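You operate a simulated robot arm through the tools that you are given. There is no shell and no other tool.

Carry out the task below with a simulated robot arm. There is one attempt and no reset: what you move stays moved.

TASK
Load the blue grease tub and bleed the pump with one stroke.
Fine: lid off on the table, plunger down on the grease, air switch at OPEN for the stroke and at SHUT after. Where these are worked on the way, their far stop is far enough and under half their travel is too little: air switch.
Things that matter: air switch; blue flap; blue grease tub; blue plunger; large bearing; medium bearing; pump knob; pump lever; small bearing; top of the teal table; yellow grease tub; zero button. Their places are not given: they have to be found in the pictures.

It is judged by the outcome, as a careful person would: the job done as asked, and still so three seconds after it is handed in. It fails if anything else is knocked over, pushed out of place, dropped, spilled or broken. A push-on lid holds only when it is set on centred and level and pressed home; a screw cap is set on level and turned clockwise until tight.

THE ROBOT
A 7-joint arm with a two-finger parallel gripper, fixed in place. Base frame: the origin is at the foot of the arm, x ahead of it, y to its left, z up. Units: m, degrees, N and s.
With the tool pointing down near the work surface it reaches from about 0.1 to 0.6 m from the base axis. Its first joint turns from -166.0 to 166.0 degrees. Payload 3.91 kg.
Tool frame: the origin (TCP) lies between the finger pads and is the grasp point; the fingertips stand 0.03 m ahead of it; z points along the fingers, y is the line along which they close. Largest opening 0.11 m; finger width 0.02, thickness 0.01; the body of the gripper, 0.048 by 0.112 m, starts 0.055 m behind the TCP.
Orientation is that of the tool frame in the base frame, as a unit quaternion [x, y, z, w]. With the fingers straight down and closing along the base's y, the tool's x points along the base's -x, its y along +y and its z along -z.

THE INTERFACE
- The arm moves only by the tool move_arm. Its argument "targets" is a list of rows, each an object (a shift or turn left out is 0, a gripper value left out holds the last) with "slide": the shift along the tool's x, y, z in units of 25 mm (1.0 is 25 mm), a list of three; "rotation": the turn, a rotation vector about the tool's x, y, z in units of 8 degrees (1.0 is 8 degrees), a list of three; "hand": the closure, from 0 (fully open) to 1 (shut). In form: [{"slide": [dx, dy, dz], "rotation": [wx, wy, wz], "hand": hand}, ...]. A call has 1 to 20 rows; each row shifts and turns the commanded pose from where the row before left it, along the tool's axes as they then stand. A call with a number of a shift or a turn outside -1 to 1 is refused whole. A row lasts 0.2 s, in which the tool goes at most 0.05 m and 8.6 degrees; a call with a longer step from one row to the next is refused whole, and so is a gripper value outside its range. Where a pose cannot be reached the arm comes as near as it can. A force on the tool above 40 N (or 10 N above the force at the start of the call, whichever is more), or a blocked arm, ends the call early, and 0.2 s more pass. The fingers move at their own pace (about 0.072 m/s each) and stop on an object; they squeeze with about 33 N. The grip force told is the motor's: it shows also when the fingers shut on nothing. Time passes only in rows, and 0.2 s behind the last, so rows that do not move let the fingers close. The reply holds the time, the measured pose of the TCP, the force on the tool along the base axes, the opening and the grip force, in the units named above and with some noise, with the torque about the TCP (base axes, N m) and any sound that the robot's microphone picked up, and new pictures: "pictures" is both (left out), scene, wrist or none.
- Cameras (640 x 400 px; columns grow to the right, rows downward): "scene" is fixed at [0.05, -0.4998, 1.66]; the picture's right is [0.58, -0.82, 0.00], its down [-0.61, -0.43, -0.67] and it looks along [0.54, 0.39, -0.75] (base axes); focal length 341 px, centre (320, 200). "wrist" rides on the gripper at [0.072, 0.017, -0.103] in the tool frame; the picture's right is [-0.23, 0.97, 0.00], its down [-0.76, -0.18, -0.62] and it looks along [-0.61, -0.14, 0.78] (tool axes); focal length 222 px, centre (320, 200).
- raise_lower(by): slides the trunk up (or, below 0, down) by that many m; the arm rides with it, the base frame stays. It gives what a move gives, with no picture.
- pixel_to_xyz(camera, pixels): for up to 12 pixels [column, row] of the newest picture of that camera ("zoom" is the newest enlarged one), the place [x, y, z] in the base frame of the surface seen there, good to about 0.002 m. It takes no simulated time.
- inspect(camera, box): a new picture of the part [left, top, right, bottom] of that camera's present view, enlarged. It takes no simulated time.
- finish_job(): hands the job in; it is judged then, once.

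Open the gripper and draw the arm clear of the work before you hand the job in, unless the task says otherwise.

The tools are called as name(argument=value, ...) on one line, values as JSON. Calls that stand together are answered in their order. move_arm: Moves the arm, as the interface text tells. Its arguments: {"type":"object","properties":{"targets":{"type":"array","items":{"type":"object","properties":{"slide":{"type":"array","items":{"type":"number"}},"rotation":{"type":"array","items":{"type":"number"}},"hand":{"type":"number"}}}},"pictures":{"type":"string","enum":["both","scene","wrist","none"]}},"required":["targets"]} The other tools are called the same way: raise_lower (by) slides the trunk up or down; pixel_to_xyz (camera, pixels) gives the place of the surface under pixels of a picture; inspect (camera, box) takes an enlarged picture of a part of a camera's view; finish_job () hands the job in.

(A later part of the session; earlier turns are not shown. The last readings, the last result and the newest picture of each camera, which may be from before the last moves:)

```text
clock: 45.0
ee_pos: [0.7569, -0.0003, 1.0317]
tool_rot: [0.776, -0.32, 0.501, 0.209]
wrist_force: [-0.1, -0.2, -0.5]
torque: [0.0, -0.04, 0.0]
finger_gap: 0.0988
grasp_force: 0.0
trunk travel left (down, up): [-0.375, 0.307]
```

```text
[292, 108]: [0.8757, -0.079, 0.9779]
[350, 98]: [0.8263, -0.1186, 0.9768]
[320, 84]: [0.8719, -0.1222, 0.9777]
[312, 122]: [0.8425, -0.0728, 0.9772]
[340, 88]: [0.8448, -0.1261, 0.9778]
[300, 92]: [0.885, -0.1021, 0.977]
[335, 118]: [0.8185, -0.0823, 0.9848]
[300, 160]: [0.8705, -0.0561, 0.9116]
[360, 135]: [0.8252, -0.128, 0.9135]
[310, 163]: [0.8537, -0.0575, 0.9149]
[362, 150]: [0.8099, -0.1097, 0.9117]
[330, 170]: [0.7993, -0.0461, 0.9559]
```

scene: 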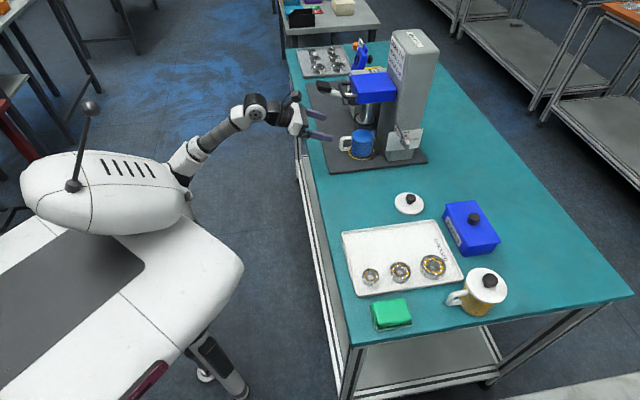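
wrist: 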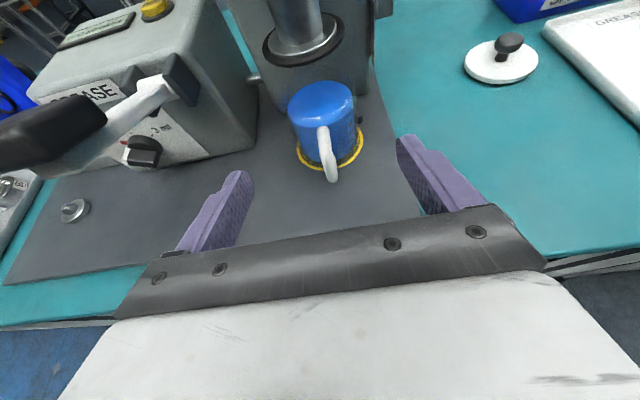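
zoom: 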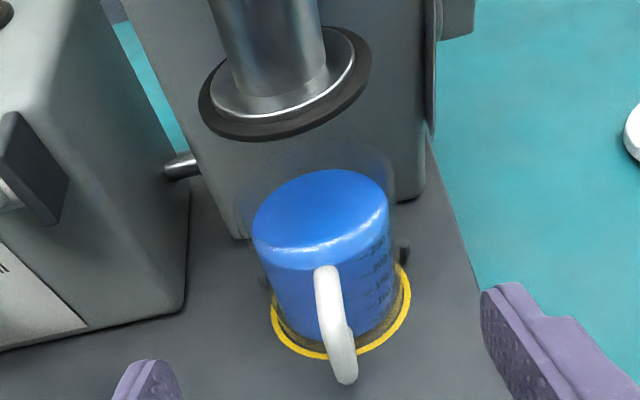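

The tub sits centred. Next I'll push the plunger down with closed fingertips on the blue head's top (z≈1.166): I back off, close the fingers, rise to z≈1.24 and then come over the head.

move_arm(targets=[{"slide": [-0.327, 0, -0.728], "hand": 1}, {"slide": [0.957, 0, -0.4325], "hand": 1}, {"slide": [0.957, 0, -0.4325]}, {"slide": [0.957, 0, -0.4325]}, {"slide": [0.957, 0, -0.4325]}, {"slide": [0.957, 0, -0.4325]}, {"slide": [0.957, 0, -0.4325]}, {"slide": [0.957, 0, -0.4325]}, {"slide": [0.957, 0, -0.4325]}], pictures="both")

```text
clock: 47.0
ee_pos: [0.745, 0.0135, 1.2413]
tool_rot: [0.777, -0.32, 0.501, 0.208]
wrist_force: [-0.4, 1.2, -0.2]
torque: [-0.01, 0.01, -0.03]
finger_gap: 0.0001
grasp_force: 32.9
trunk travel left (down, up): [-0.375, 0.307]
```

scene: 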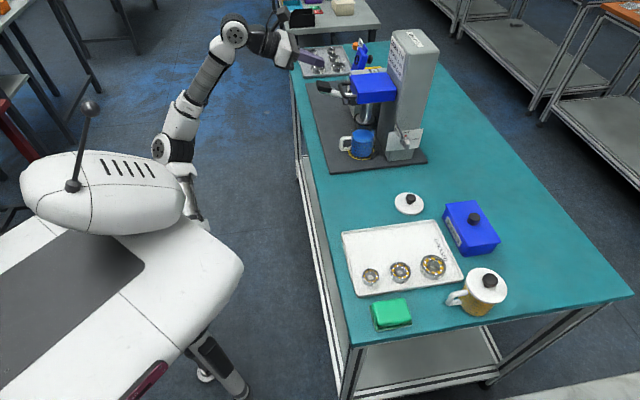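
wrist: 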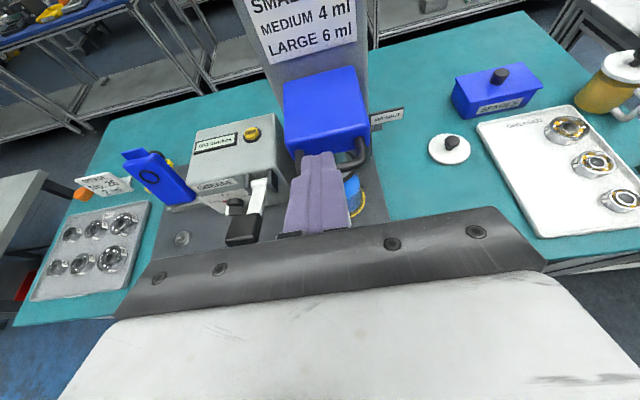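

Clear view from above the machine: head at (325,110), lever at (250,210), yellow zero button at (252,134). I zoom in for lever geometry and head top measurement.

inspect(camera="wrist", box=[180, 60, 400, 250])

pixel_to_xyz(camera="wrist", pixels=[[287, 82], [358, 70], [293, 145], [366, 138], [325, 110], [330, 140], [243, 230], [243, 218], [257, 190], [259, 180], [252, 134], [360, 160]])

```text
2.11 times, centred on (290, 155) of wrist
```

zoom: 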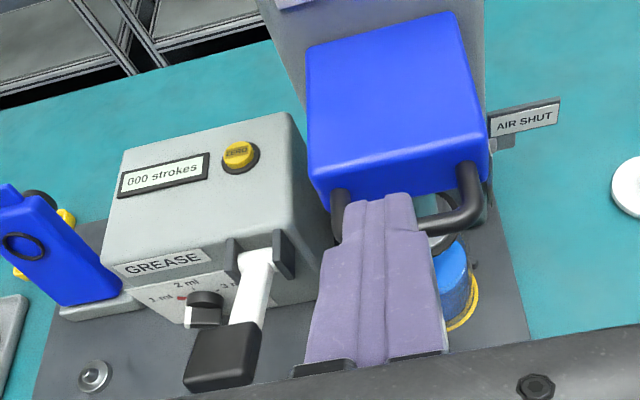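

```text
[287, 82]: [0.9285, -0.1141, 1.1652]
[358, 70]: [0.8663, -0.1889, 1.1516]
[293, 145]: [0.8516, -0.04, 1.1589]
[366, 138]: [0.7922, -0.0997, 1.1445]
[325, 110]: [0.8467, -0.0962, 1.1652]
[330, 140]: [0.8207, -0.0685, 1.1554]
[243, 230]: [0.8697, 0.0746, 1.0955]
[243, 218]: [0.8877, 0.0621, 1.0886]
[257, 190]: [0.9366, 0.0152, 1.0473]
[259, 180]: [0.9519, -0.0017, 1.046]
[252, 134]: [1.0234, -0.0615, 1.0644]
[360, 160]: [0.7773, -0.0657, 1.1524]
```

The counter reads "000 strokes". I move the closed fingertips over the middle of the blue head and down to about 12 mm above it.

move_arm(targets=[{"slide": [0.406, 0.018, 0.903]}, {"slide": [0.406, 0.018, 0.903]}, {"slide": [0.406, 0.018, 0.903]}, {"slide": [0.406, 0.018, 0.903]}, {"slide": [0.406, 0.018, 0.903]}, {"slide": [-0.73, 0, 0.33]}, {"slide": [-0.73, 0, 0.33]}], pictures="both")

inspect(camera="scene", box=[310, 50, 430, 170])

```text
clock: 48.6
ee_pos: [0.8297, -0.074, 1.2011]
tool_rot: [0.776, -0.32, 0.501, 0.21]
wrist_force: [-0.6, 0.3, 0.8]
torque: [0.0, 0.02, -0.02]
finger_gap: 0.0
grasp_force: 33.1
trunk travel left (down, up): [-0.375, 0.307]
```

scene: 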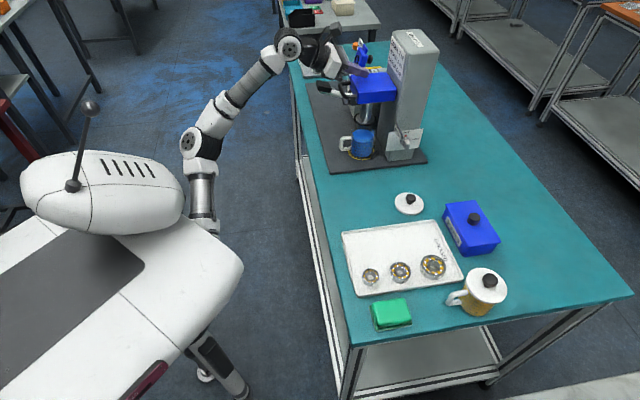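
wrist: 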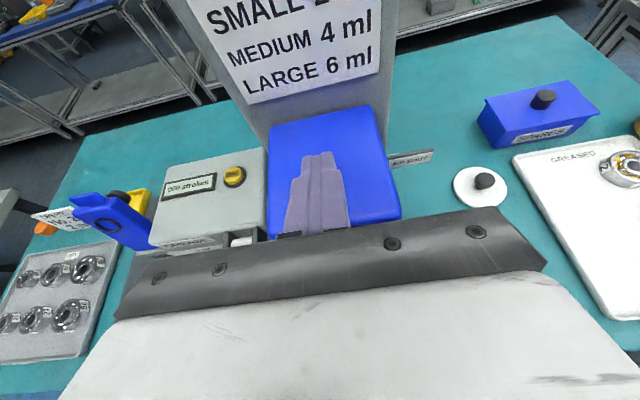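

```text
3.33 times, centred on (370, 110) of scene
```

zoom: 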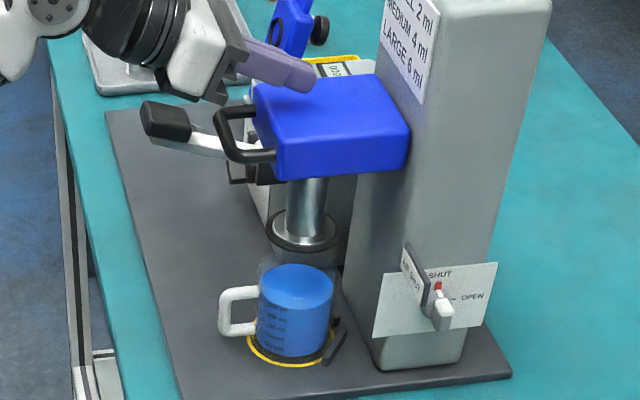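

Fingertips are over the head's middle. I press down gently: 10 mm to touch and then in 8 mm steps, watching the force.

move_arm(targets=[{"slide": [-0.365, 0, 0.165]}, {"slide": [-0.292, 0, 0.132]}, {"slide": [-0.292, 0, 0.132]}, {"slide": [-0.292, 0, 0.132]}], pictures="scene")

inspect(camera="scene", box=[310, 50, 430, 170])

```text
clock: 49.6
ee_pos: [0.8301, -0.0745, 1.1674]
tool_rot: [0.777, -0.32, 0.501, 0.208]
wrist_force: [0.5, 0.2, -1.0]
torque: [0.02, -0.01, 0.0]
finger_gap: 0.0001
grasp_force: 33.2
trunk travel left (down, up): [-0.375, 0.307]
```

scene: 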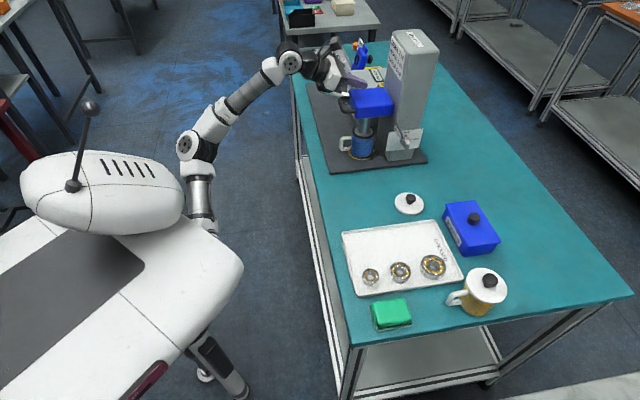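

```text
3.33 times, centred on (370, 110) of scene
```

zoom: 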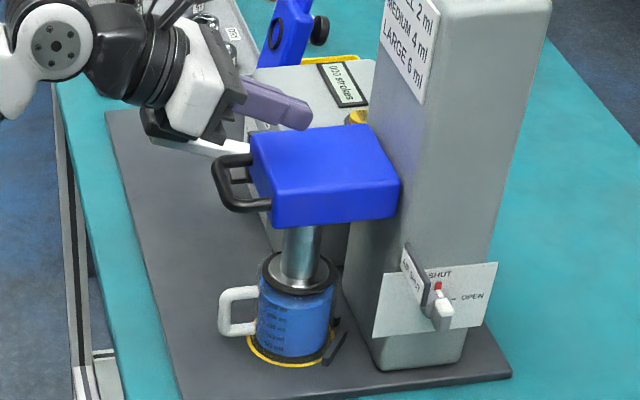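

The head has moved down with very little force, and the disc is now at the tub's rim. I check the head's present height.

pixel_to_xyz(camera="scene", pixels=[[372, 97], [380, 95], [365, 100], [388, 92], [366, 128], [360, 135], [352, 131], [372, 133], [365, 139], [344, 96], [350, 88], [397, 100]])

inspect(camera="scene", box=[330, 110, 400, 165])

```text
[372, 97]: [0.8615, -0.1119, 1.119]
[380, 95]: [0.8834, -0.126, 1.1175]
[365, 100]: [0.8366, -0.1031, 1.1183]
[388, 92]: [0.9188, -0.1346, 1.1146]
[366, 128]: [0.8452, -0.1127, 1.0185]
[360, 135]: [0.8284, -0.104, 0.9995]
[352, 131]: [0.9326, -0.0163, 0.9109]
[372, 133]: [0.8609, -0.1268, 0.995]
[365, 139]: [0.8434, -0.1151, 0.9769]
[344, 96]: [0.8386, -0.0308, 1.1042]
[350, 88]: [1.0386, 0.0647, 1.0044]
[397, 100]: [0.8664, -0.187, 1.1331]
```

```text
7.27 times, centred on (365, 138) of scene
```

zoom: 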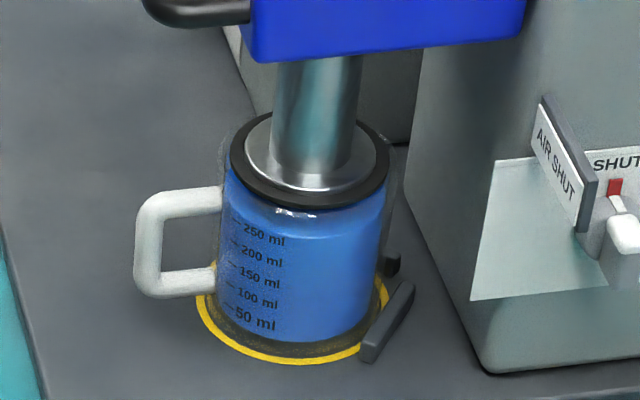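

The head top is at 1.118 (fell ahead of my fingers), the wiper about 17 mm above the grease. I follow it down and press it on slowly.

move_arm(targets=[{"slide": [-0.292, 0, 0.132]}, {"slide": [-0.292, 0, 0.132]}, {"slide": [-0.219, 0, 0.099]}, {"slide": [-0.146, 0, 0.066]}, {"slide": [-0.146, 0, 0.066]}, {"slide": [-0.146, 0, 0.066]}], pictures="scene")

pixel_to_xyz(camera="scene", pixels=[[372, 99], [380, 97], [368, 103], [366, 133], [360, 138], [372, 137]])

inspect(camera="scene", box=[310, 60, 430, 160])

```text
clock: 51.0
ee_pos: [0.8316, -0.0745, 1.1342]
tool_rot: [0.777, -0.32, 0.501, 0.209]
wrist_force: [-0.1, 0.7, -0.5]
torque: [0.04, -0.01, 0.0]
finger_gap: 0.0
grasp_force: 33.1
trunk travel left (down, up): [-0.375, 0.307]
```

scene: 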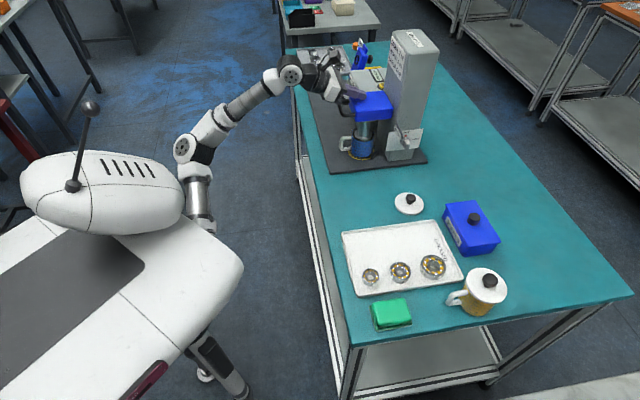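

```text
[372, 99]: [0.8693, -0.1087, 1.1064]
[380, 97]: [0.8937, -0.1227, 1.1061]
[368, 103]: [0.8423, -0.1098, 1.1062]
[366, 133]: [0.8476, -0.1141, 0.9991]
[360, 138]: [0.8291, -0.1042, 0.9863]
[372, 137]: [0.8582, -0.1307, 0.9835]
```

```text
4.00 times, centred on (370, 110) of scene
```

zoom: 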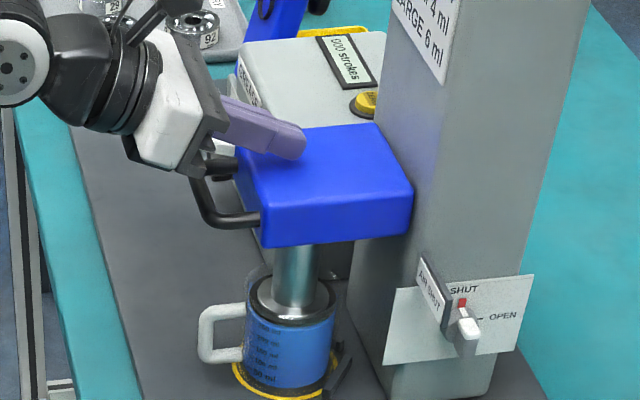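

Head top is at 1.106 and still sinking slowly by itself. I keep following with small steps until the grease pushes back.

move_arm(targets=[{"slide": [-0.146, 0, 0.066]}, {"slide": [-0.146, 0, 0.066]}, {"slide": [-0.11, 0, 0.05]}, {"slide": [-0.073, 0, 0.033]}], pictures="scene")

pixel_to_xyz(camera="scene", pixels=[[372, 99], [380, 97], [368, 103], [366, 133], [360, 138], [372, 138]])

```text
clock: 52.0
ee_pos: [0.8292, -0.0748, 1.1263]
tool_rot: [0.774, -0.32, 0.506, 0.21]
wrist_force: [11.5, -0.9, 30.9]
torque: [-0.55, -0.76, 0.11]
finger_gap: 0.0001
grasp_force: 33.0
trunk travel left (down, up): [-0.375, 0.307]
```

scene: 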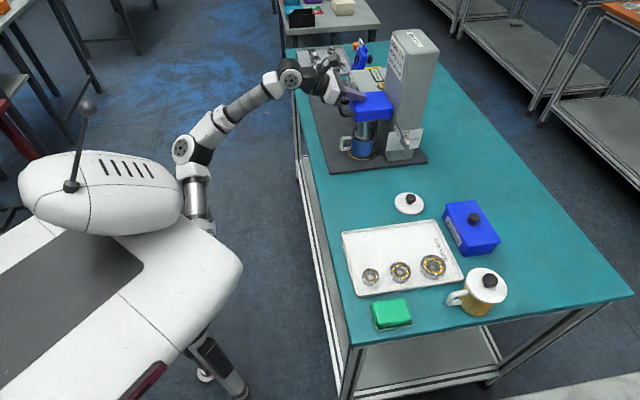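

```text
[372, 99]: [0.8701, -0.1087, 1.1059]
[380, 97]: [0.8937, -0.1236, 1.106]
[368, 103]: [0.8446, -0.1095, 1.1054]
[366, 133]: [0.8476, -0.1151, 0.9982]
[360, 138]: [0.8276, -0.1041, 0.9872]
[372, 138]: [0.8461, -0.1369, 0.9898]
```

The fingers meet 31 N with the head steady at 1.1055: the disc is down on the grease (wiper bottom ≈0.977). I lift off and check that the plunger stays down.

move_arm(targets=[{"slide": [0.365, 0, -0.165]}, {"slide": [0.73, 0, -0.33]}, {"slide": [0.73, 0, -0.33]}, {"slide": [0.73, 0, -0.33]}, {"slide": [0.73, 0, -0.33]}], pictures="both")

pixel_to_xyz(camera="scene", pixels=[[372, 99], [380, 97], [368, 103], [366, 133], [360, 138], [372, 138]])

inspect(camera="scene", box=[310, 60, 430, 160])

```text
clock: 53.2
ee_pos: [0.8316, -0.0749, 1.2106]
tool_rot: [0.777, -0.32, 0.5, 0.209]
wrist_force: [-0.5, -1.5, 0.6]
torque: [0.0, 0.02, 0.01]
finger_gap: 0.0
grasp_force: 32.8
trunk travel left (down, up): [-0.375, 0.307]
```

scene: 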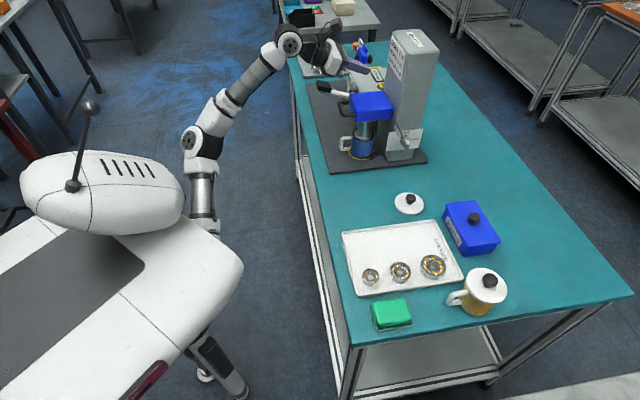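
wrist: 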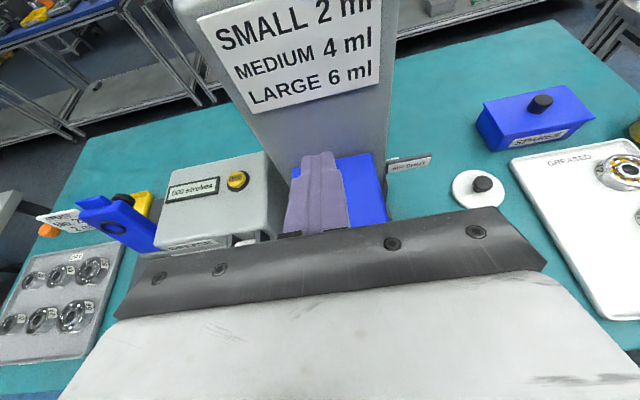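

```text
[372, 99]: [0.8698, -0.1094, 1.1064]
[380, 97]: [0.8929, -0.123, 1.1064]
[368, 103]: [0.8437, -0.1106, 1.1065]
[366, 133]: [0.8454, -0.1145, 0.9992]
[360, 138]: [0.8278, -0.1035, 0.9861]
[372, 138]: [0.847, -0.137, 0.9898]
```

```text
4.00 times, centred on (370, 110) of scene
```

zoom: 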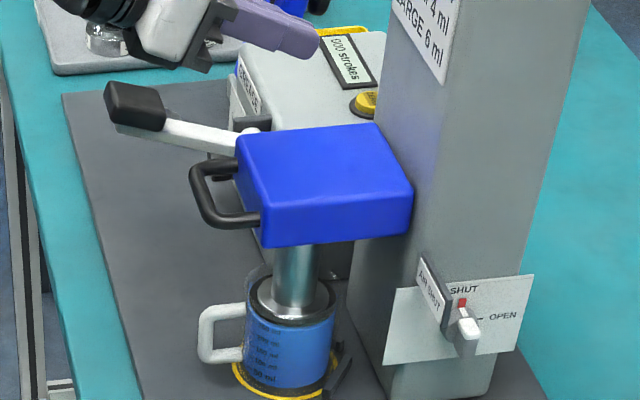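

The plunger stays down (head top 1.1065). Next is the air switch: the panel faces (-0.71,-0.71), so I'll approach along (+0.71,+0.71). I withdraw, travel to a free spot at (0.66,-0.24,1.12), and then yaw the hand.

move_arm(targets=[{"slide": [-0.41, 0, -0.91]}, {"slide": [-0.41, 0, -0.91]}, {"slide": [-0.41, 0, -0.91]}, {"slide": [-0.41, 0, -0.91]}, {"slide": [-0.175, 0.953, 0.497]}, {"slide": [-0.175, 0.953, 0.497]}, {"slide": [-0.175, 0.953, 0.497]}, {"slide": [-0.175, 0.953, 0.497]}, {"slide": [-0.175, 0.953, 0.497]}, {"slide": [-0.175, 0.953, 0.497]}, {"slide": [-0.175, 0.953, 0.497]}, {"slide": [-0.175, 0.953, 0.497]}, {"slide": [-0.175, 0.953, 0.497]}, {"slide": [-0.175, 0.953, 0.497]}], pictures="scene")

move_arm(targets=[{"rotation": [0.855, 0.004, -0.386]}, {"rotation": [0.855, 0.004, -0.386]}, {"rotation": [0.855, 0.004, -0.386]}, {"rotation": [0.855, 0.004, -0.386]}, {"rotation": [0.855, 0.004, -0.386]}, {"rotation": [0.855, 0.004, -0.386]}, {"rotation": [0.855, 0.004, -0.386]}, {"rotation": [0.855, 0.004, -0.386]}, {"rotation": [0.855, 0.004, -0.386]}, {"rotation": [0.855, 0.004, -0.386]}, {"rotation": [0.855, 0.004, -0.386]}, {"rotation": [0.855, 0.004, -0.386]}, {"rotation": [0, 0.76, 0]}, {"rotation": [0, 0.76, 0]}, {"rotation": [0, 0.76, 0]}, {"rotation": [0, 0.76, 0]}], pictures="both")

```text
clock: 56.2
ee_pos: [0.6608, -0.2412, 1.1207]
tool_rot: [0.777, -0.32, 0.5, 0.209]
wrist_force: [-0.1, 0.3, 0.1]
torque: [0.01, -0.04, 0.0]
finger_gap: 0.0002
grasp_force: 33.3
trunk travel left (down, up): [-0.375, 0.307]
```

scene: 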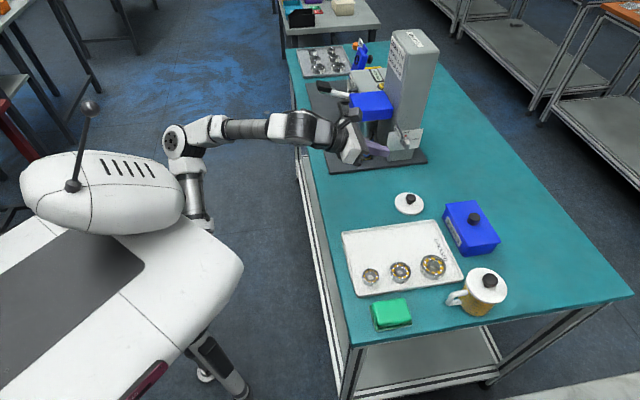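

```text
clock: 59.6
ee_pos: [0.8387, -0.2005, 1.0519]
tool_rot: [0.652, 0.273, 0.654, -0.27]
wrist_force: [0.1, -0.8, 0.3]
torque: [-0.01, -0.02, 0.01]
finger_gap: 0.0
grasp_force: 32.7
out of reach, approached as far as the arm can: row 8, 9, 10, 11, 12, 14, 16
trunk travel left (down, up): [-0.375, 0.307]
```

scene: 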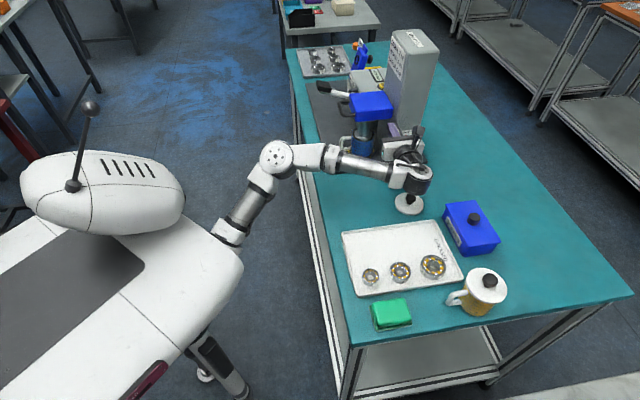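
wrist: 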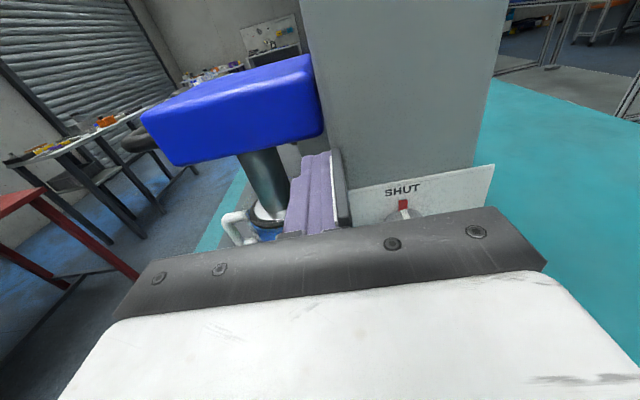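

The arm drifted: that yaw was out of reach at the waypoint, so the hand slid forward to (0.839,-0.2005,1.052), now pointing exactly along (0.71,0.71) with fingertips just left of the AIR flag, with no contact force. I check the surroundings closely before retreating.

inspect(camera="scene", box=[340, 100, 460, 220])

inspect(camera="wrist", box=[220, 120, 460, 260])

```text
3.33 times, centred on (400, 160) of scene
```

zoom: 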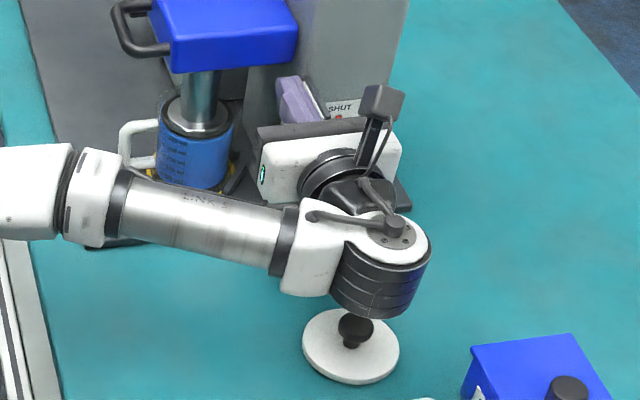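

```text
2.67 times, centred on (340, 190) of wrist
```

zoom: 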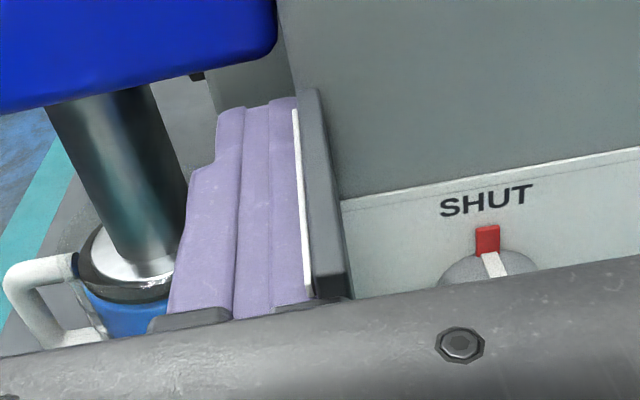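

The fingers are hard by the flag but not pressing. A straight retreat may be out of reach at this yaw, so I withdraw while turning the yaw back and drifting left, away from the flag; first three small rows.

move_arm(targets=[{"slide": [0, -0.176, -0.356], "rotation": [-0.39, 0, 0]}, {"slide": [0, -0.156, -0.365], "rotation": [-0.39, 0, 0]}, {"slide": [0, -0.136, -0.373], "rotation": [-0.39, 0, 0]}], pictures="wrist")

```text
clock: 60.4
ee_pos: [0.8107, -0.21, 1.0515]
tool_rot: [0.672, 0.218, 0.674, -0.215]
wrist_force: [0.0, -0.5, -0.5]
torque: [-0.01, 0.0, 0.0]
finger_gap: 0.0
grasp_force: 33.0
trunk travel left (down, up): [-0.375, 0.307]
```

wrist: 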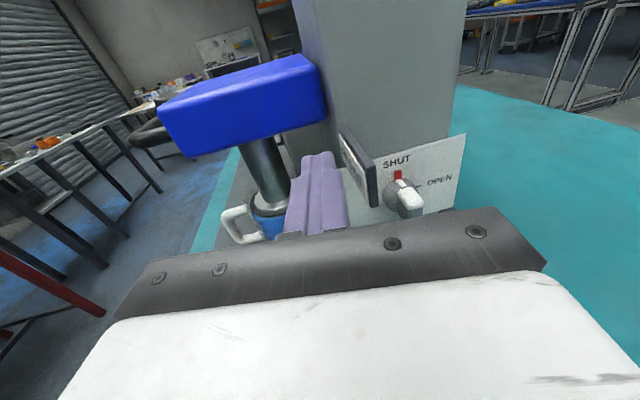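

Tracked exactly, no contact. I continue the withdrawal.

move_arm(targets=[{"slide": [0, -0.116, -0.38], "rotation": [-0.39, 0, 0]}, {"slide": [0, -0.095, -0.385], "rotation": [-0.39, 0, 0]}, {"slide": [0, -0.074, -0.39], "rotation": [-0.39, 0, 0]}, {"slide": [0, -0.052, -0.394], "rotation": [-0.39, 0, 0]}, {"slide": [0, -0.031, -0.396], "rotation": [-0.39, 0, 0]}], pictures="both")

inspect(camera="wrist", box=[300, 90, 480, 230])

```text
clock: 61.6
ee_pos: [0.7642, -0.2259, 1.0514]
tool_rot: [0.696, 0.124, 0.697, -0.122]
wrist_force: [-0.2, -0.1, -0.2]
torque: [0.01, -0.02, -0.02]
finger_gap: 0.0
grasp_force: 33.4
trunk travel left (down, up): [-0.375, 0.307]
```

scene: 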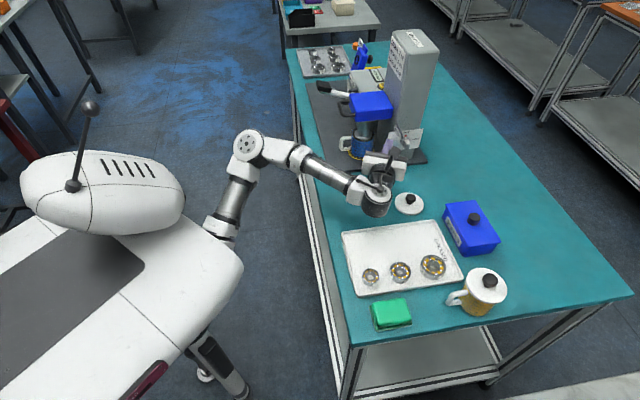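
wrist: 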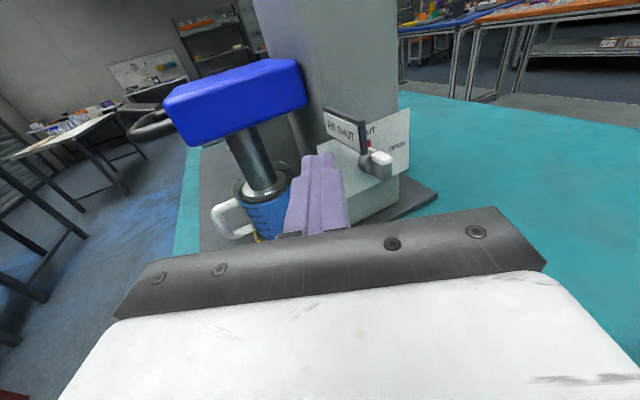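

```text
2.86 times, centred on (390, 160) of wrist
```

zoom: 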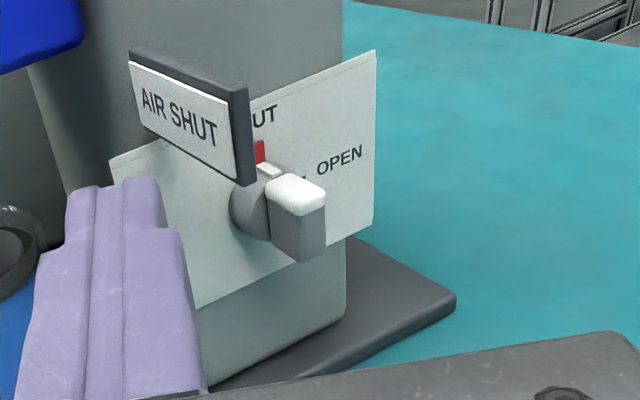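

Clear of the flag now. I measure the knob bar in this enlargement.

pixel_to_xyz(camera="zoom", pixels=[[275, 190], [300, 178], [322, 195], [275, 208], [290, 215], [318, 215], [275, 235], [300, 257], [322, 243], [250, 210], [265, 170], [260, 150]])

pixel_to_xyz(camera="zoom", pixels=[[235, 185], [240, 90], [135, 60], [140, 115], [245, 180], [298, 235], [310, 230], [255, 235], [240, 225], [372, 60], [370, 230], [200, 300]])

```text
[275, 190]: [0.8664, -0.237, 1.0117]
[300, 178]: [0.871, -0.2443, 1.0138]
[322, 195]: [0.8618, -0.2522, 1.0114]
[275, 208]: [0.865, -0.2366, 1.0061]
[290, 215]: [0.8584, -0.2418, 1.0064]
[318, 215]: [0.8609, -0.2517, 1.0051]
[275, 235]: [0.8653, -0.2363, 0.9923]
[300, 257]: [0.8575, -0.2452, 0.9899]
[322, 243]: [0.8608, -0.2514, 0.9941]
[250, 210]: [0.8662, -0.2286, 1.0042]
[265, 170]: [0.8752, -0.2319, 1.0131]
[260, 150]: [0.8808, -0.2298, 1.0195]
```

```text
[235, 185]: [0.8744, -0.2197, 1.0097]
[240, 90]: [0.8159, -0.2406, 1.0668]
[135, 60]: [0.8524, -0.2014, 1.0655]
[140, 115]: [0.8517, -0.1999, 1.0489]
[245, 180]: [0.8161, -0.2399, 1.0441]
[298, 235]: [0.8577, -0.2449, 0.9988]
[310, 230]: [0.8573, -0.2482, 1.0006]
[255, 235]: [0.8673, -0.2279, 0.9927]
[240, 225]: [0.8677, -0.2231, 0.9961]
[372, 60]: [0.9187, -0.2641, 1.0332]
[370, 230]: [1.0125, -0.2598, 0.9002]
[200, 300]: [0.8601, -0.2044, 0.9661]
```

Bar knob geometry: about 11 mm wide, centre at (a=0.7835, b=0.438, z≈1.0015) in machine axes, i.e. near (0.864,-0.244,1.0015). I'll go to a pre-grasp in front of it, below flag level, at yaw ≈32° with the fingers part open.

move_arm(targets=[{"slide": [-0.7, 0, -0.5]}, {"slide": [-0.7, 0, -0.5]}, {"slide": [-0.6, 0, 0]}, {"slide": [0, 0.927, 0.373], "hand": 0.636}, {"slide": [0, 0.927, 0.373], "hand": 0.636}, {"slide": [0, 0.927, 0.373], "hand": 0.636}], pictures="both")

```text
clock: 63.0
ee_pos: [0.7917, -0.2904, 1.0]
tool_rot: [0.695, 0.126, 0.697, -0.123]
wrist_force: [0.4, -0.4, 0.0]
torque: [-0.01, 0.02, 0.02]
finger_gap: 0.0401
grasp_force: 0.0
trunk travel left (down, up): [-0.375, 0.307]
```

scene: 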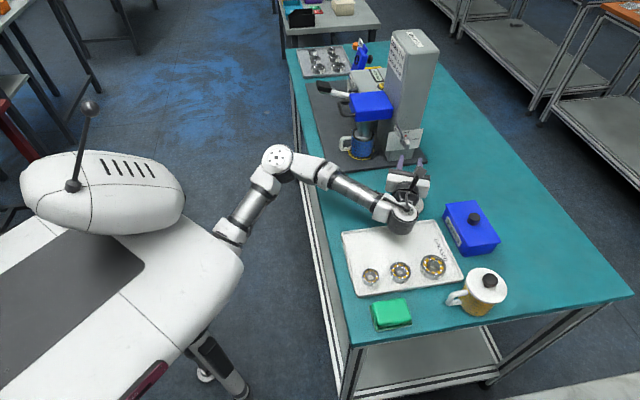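
wrist: 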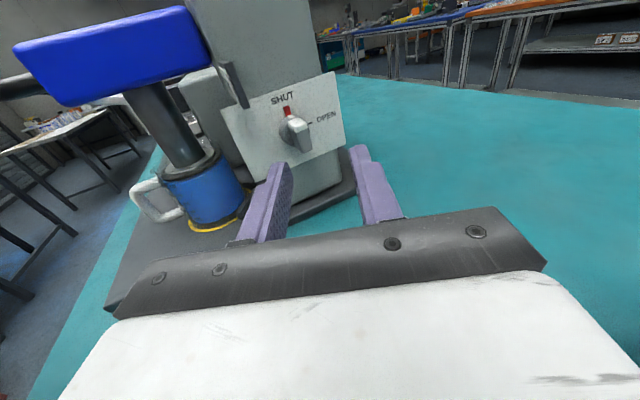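

At the pre-grasp (0.792,-0.290,1.000). I turn the yaw by +12° in two small rows and look for reach warnings.

move_arm(targets=[{"rotation": [0.75, 0, 0]}, {"rotation": [0.75, 0, 0]}], pictures="wrist")

inspect(camera="wrist", box=[200, 60, 420, 240])

```text
clock: 63.6
ee_pos: [0.7912, -0.2899, 1.0015]
tool_rot: [0.679, 0.197, 0.68, -0.194]
wrist_force: [0.4, -0.1, -0.9]
torque: [0.0, 0.01, 0.01]
finger_gap: 0.0402
grasp_force: 0.0
trunk travel left (down, up): [-0.375, 0.307]
```

wrist: 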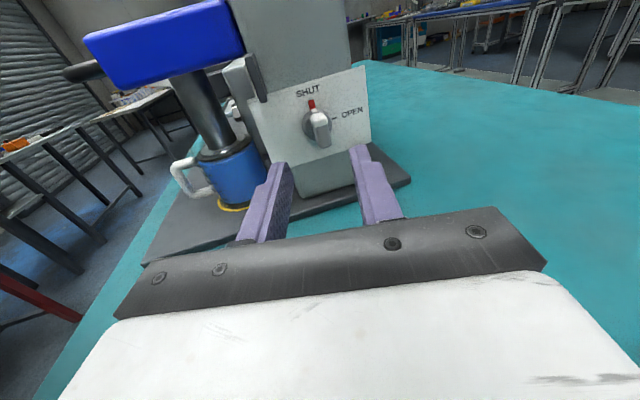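

```text
2.22 times, centred on (310, 150) of wrist
```

zoom: 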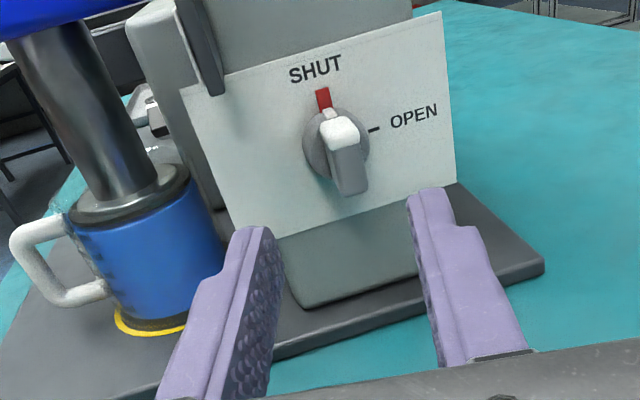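

No reach warning, and the knob is straight ahead between the fingers. I measure hub and bar once more from this better angle.

pixel_to_xyz(camera="zoom", pixels=[[306, 148], [368, 142], [318, 172], [327, 112], [325, 98], [340, 128], [340, 145], [335, 165], [350, 190], [362, 170], [330, 150], [375, 129]])

pixel_to_xyz(camera="wrist", pixels=[[280, 170], [357, 155], [283, 200], [368, 190], [316, 116], [317, 128], [322, 142], [313, 128]])

```text
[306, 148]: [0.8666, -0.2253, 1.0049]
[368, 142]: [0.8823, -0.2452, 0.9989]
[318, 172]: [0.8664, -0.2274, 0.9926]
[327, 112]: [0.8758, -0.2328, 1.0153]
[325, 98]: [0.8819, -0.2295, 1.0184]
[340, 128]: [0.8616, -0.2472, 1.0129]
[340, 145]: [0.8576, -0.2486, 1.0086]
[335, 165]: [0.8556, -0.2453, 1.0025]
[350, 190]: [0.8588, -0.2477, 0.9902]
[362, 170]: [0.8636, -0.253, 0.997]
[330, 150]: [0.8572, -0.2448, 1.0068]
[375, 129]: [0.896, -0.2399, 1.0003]
```

```text
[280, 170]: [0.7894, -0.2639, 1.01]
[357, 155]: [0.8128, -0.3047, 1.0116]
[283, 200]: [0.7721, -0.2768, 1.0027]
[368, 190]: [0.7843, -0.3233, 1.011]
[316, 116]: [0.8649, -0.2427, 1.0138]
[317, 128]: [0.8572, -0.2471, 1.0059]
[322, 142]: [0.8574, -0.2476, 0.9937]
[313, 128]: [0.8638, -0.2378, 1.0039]
```

Knob axis: a≈0.784, z≈1.001, hub radius 12.6 mm; my tool axis passes it within 1 mm. I advance 60 mm so the pads straddle the bar.

move_arm(targets=[{"slide": [0, 0.01, 0.795]}, {"slide": [0, 0.01, 0.795]}, {"slide": [0, 0, 0.795]}], pictures="both")

inspect(camera="wrist", box=[220, 90, 420, 240])

inspect(camera="scene", box=[370, 110, 450, 180])

```text
clock: 64.4
ee_pos: [0.8429, -0.2579, 1.0006]
tool_rot: [0.679, 0.196, 0.68, -0.194]
wrist_force: [-0.7, 0.3, -0.6]
torque: [0.03, -0.03, -0.02]
finger_gap: 0.04
grasp_force: 0.2
trunk travel left (down, up): [-0.375, 0.307]
```

scene: 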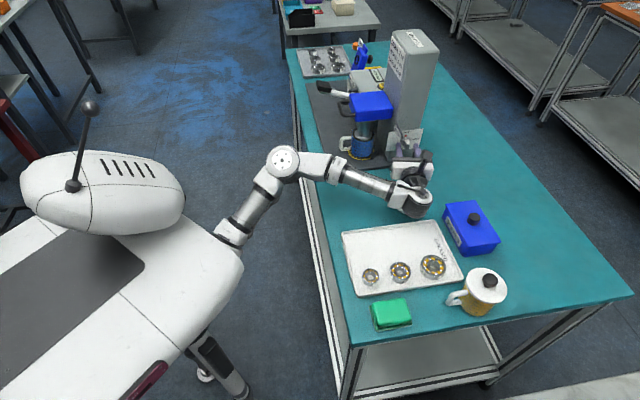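
wrist: 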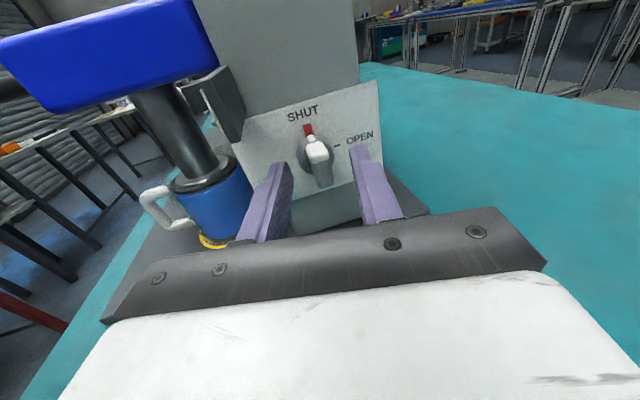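

```text
2.67 times, centred on (320, 165) of wrist
```

zoom: 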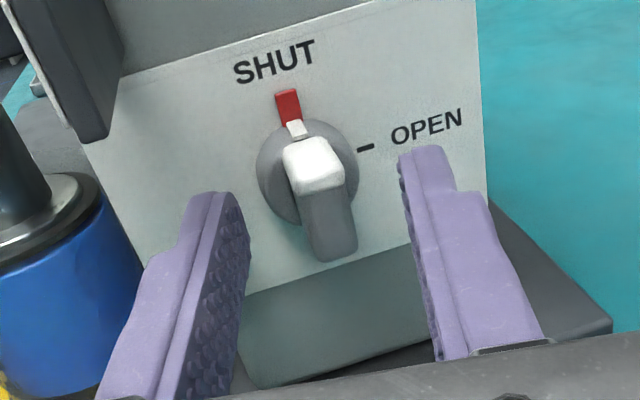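

```text
5.71 times, centred on (410, 145) of scene
```

zoom: 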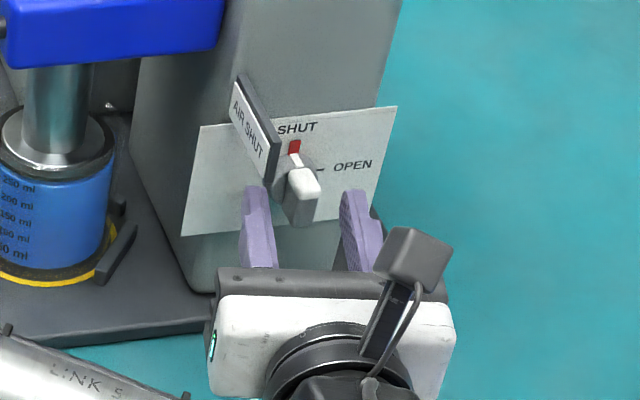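

The pads straddle the bar knob. I close on it.

move_arm(targets=[{"hand": 1}, {"hand": 1}, {"hand": 1}], pictures="wrist")

inspect(camera="wrist", box=[220, 90, 420, 240])

```text
clock: 65.2
ee_pos: [0.8417, -0.2587, 1.0011]
tool_rot: [0.679, 0.196, 0.681, -0.193]
wrist_force: [13.9, -8.4, 5.4]
torque: [0.06, 0.07, 0.02]
finger_gap: 0.0141
grasp_force: 45.0
trunk travel left (down, up): [-0.375, 0.307]
```

wrist: 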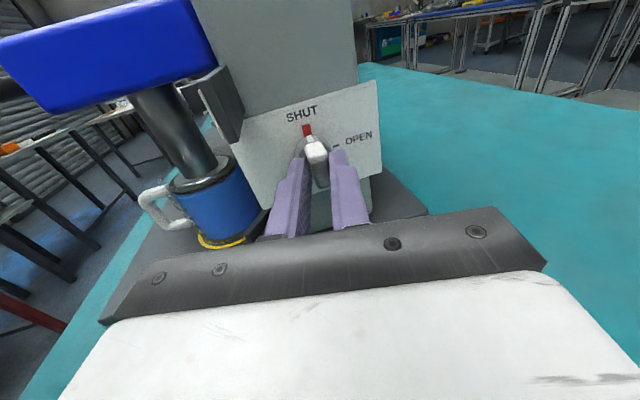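

```text
2.67 times, centred on (320, 165) of wrist
```

zoom: 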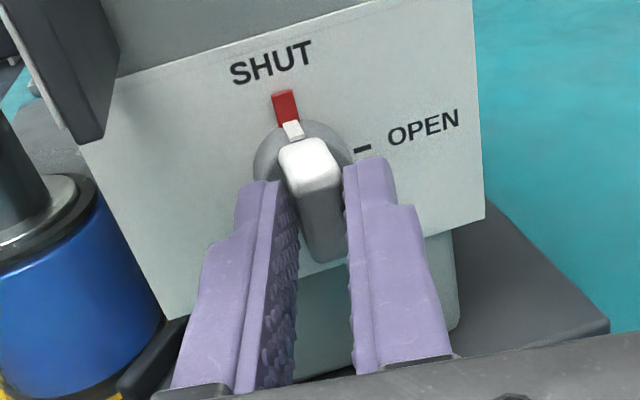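

Gripped (gap 14 mm) with a sideways load of about 16 N towards +a, so my axis is a few mm left. I shift right 2.5 mm to centre before turning.

move_arm(targets=[{"slide": [0.02, 0.1, 0]}, {"slide": [0, 0, 0]}], pictures="none")

```text
clock: 65.8
ee_pos: [0.8434, -0.2609, 1.0015]
tool_rot: [0.678, 0.199, 0.68, -0.196]
wrist_force: [-9.8, 6.6, -4.5]
torque: [0.85, -0.77, 0.75]
finger_gap: 0.0138
grasp_force: 45.0
trunk travel left (down, up): [-0.375, 0.307]
```

That overshot slightly (now -11 N). I go back 1 mm and start turning clockwise about the tool axis in small steps.

move_arm(targets=[{"slide": [-0.008, -0.042, 0]}, {"slide": [0, 0, 0]}], pictures="none")

```text
clock: 66.4
ee_pos: [0.8428, -0.2594, 1.0003]
tool_rot: [0.679, 0.198, 0.68, -0.196]
wrist_force: [-1.6, 3.5, -0.8]
torque: [0.23, -0.01, 0.62]
finger_gap: 0.0141
grasp_force: 45.1
trunk travel left (down, up): [-0.375, 0.307]
```

Centred now (forces ≈3 N). I roll +24° and check that the knob follows.

move_arm(targets=[{"rotation": [0, 0, 0.75]}, {"rotation": [0, 0, 0.75]}, {"rotation": [0, 0, 0.75]}, {"rotation": [0, 0, 0.75]}], pictures="both")

inspect(camera="wrist", box=[220, 90, 420, 240])

inspect(camera="scene", box=[370, 110, 450, 180])

```text
clock: 67.4
ee_pos: [0.8411, -0.2617, 1.0016]
tool_rot: [0.705, 0.051, 0.624, -0.333]
wrist_force: [-6.2, 0.6, -2.7]
torque: [-0.66, 0.66, 0.81]
finger_gap: 0.0135
grasp_force: 44.9
trunk travel left (down, up): [-0.375, 0.307]
```

scene: 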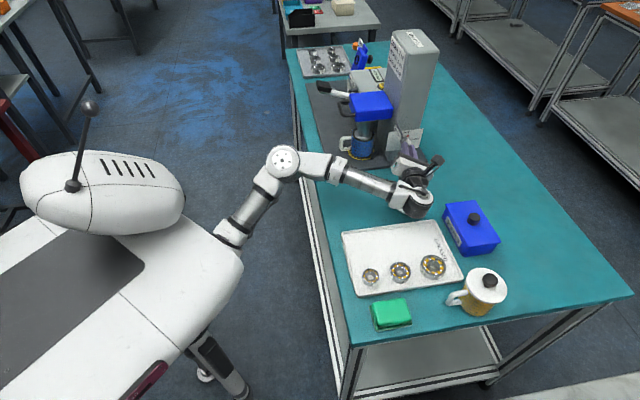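
wrist: 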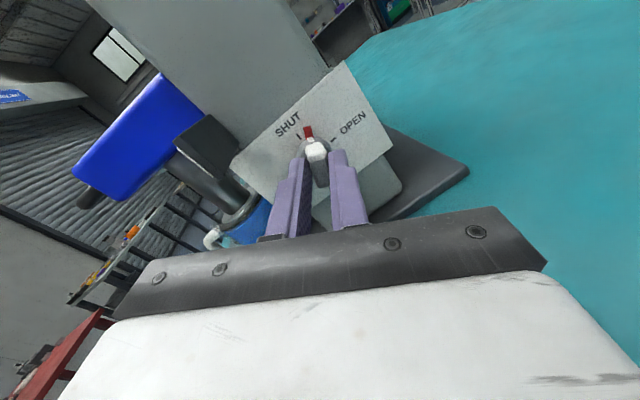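

```text
2.67 times, centred on (320, 165) of wrist
```

zoom: 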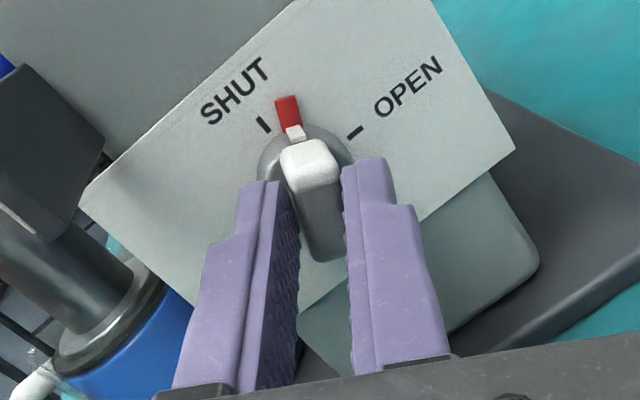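

```text
5.71 times, centred on (410, 145) of scene
```

zoom: 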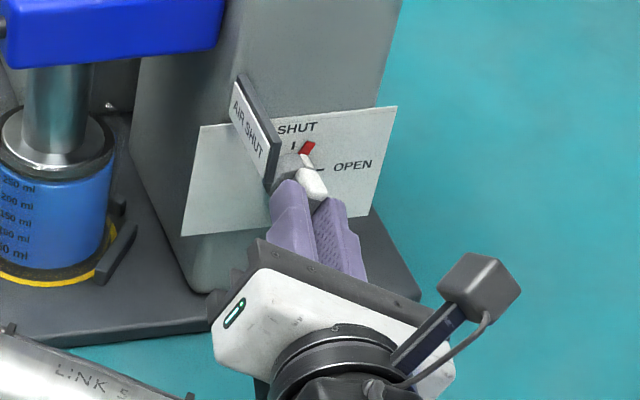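

The knob (red pointer) follows nicely. I continue another 30°.

move_arm(targets=[{"rotation": [0, 0, 0.75]}, {"rotation": [0, 0, 0.75]}, {"rotation": [0, 0, 0.75]}, {"rotation": [0, 0, 0.75]}, {"rotation": [0, 0, 0.75]}], pictures="wrist")

inspect(camera="wrist", box=[220, 90, 420, 240])

```text
clock: 68.6
ee_pos: [0.8423, -0.2625, 1.0017]
tool_rot: [0.694, -0.134, 0.518, -0.482]
wrist_force: [-5.0, -13.1, -5.3]
torque: [-0.38, 0.36, 0.87]
finger_gap: 0.0129
grasp_force: 45.4
trunk travel left (down, up): [-0.375, 0.307]
```

wrist: 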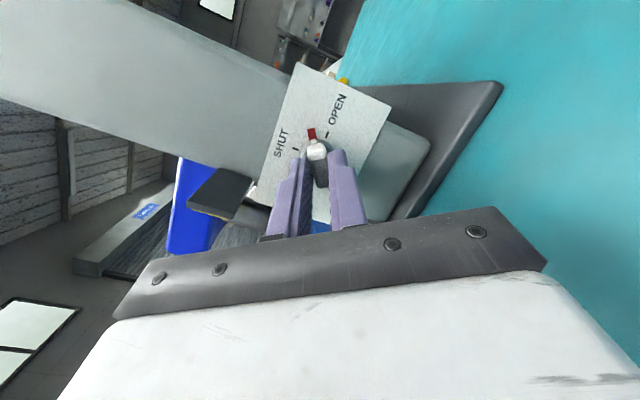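

```text
2.67 times, centred on (320, 165) of wrist
```

zoom: 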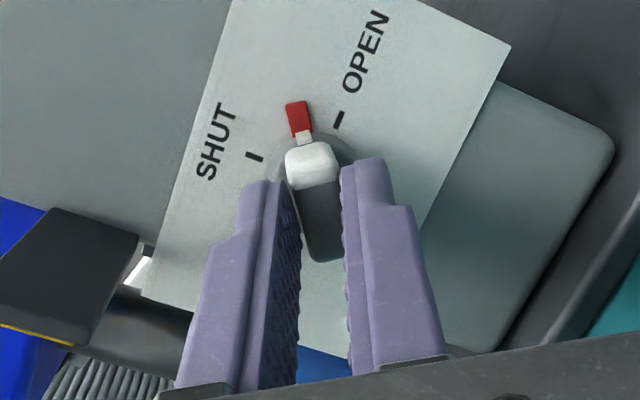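

About 54° done; there is a mild push-back along the axis, so I ease back 1 mm and continue turning.

move_arm(targets=[{"slide": [0, 0, -0.04], "rotation": [0, 0, 0.75]}, {"rotation": [0, 0, 0.75]}, {"rotation": [0, 0, 0.75]}, {"rotation": [0, 0, 0.75]}], pictures="wrist")

inspect(camera="wrist", box=[220, 90, 420, 240])

```text
clock: 69.6
ee_pos: [0.8413, -0.262, 1.0011]
tool_rot: [0.652, -0.276, 0.404, -0.58]
wrist_force: [3.5, -16.5, -6.1]
torque: [0.06, 0.04, 0.46]
finger_gap: 0.012
grasp_force: 45.0
trunk travel left (down, up): [-0.375, 0.307]
```

wrist: 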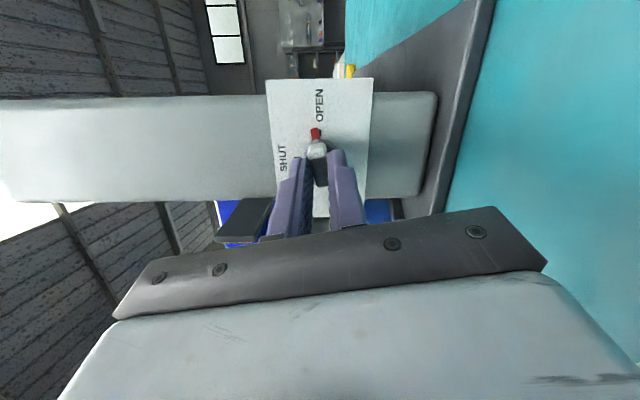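

```text
2.67 times, centred on (320, 165) of wrist
```

zoom: 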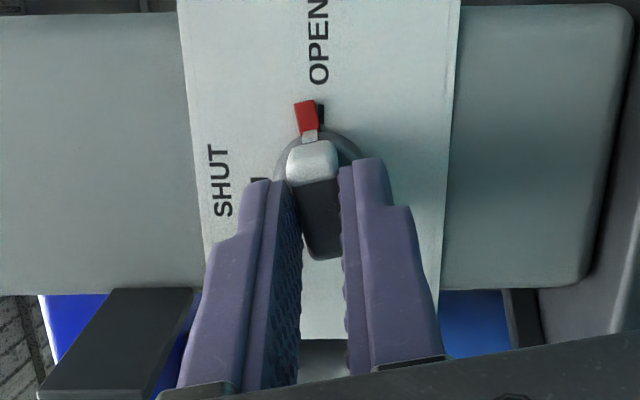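

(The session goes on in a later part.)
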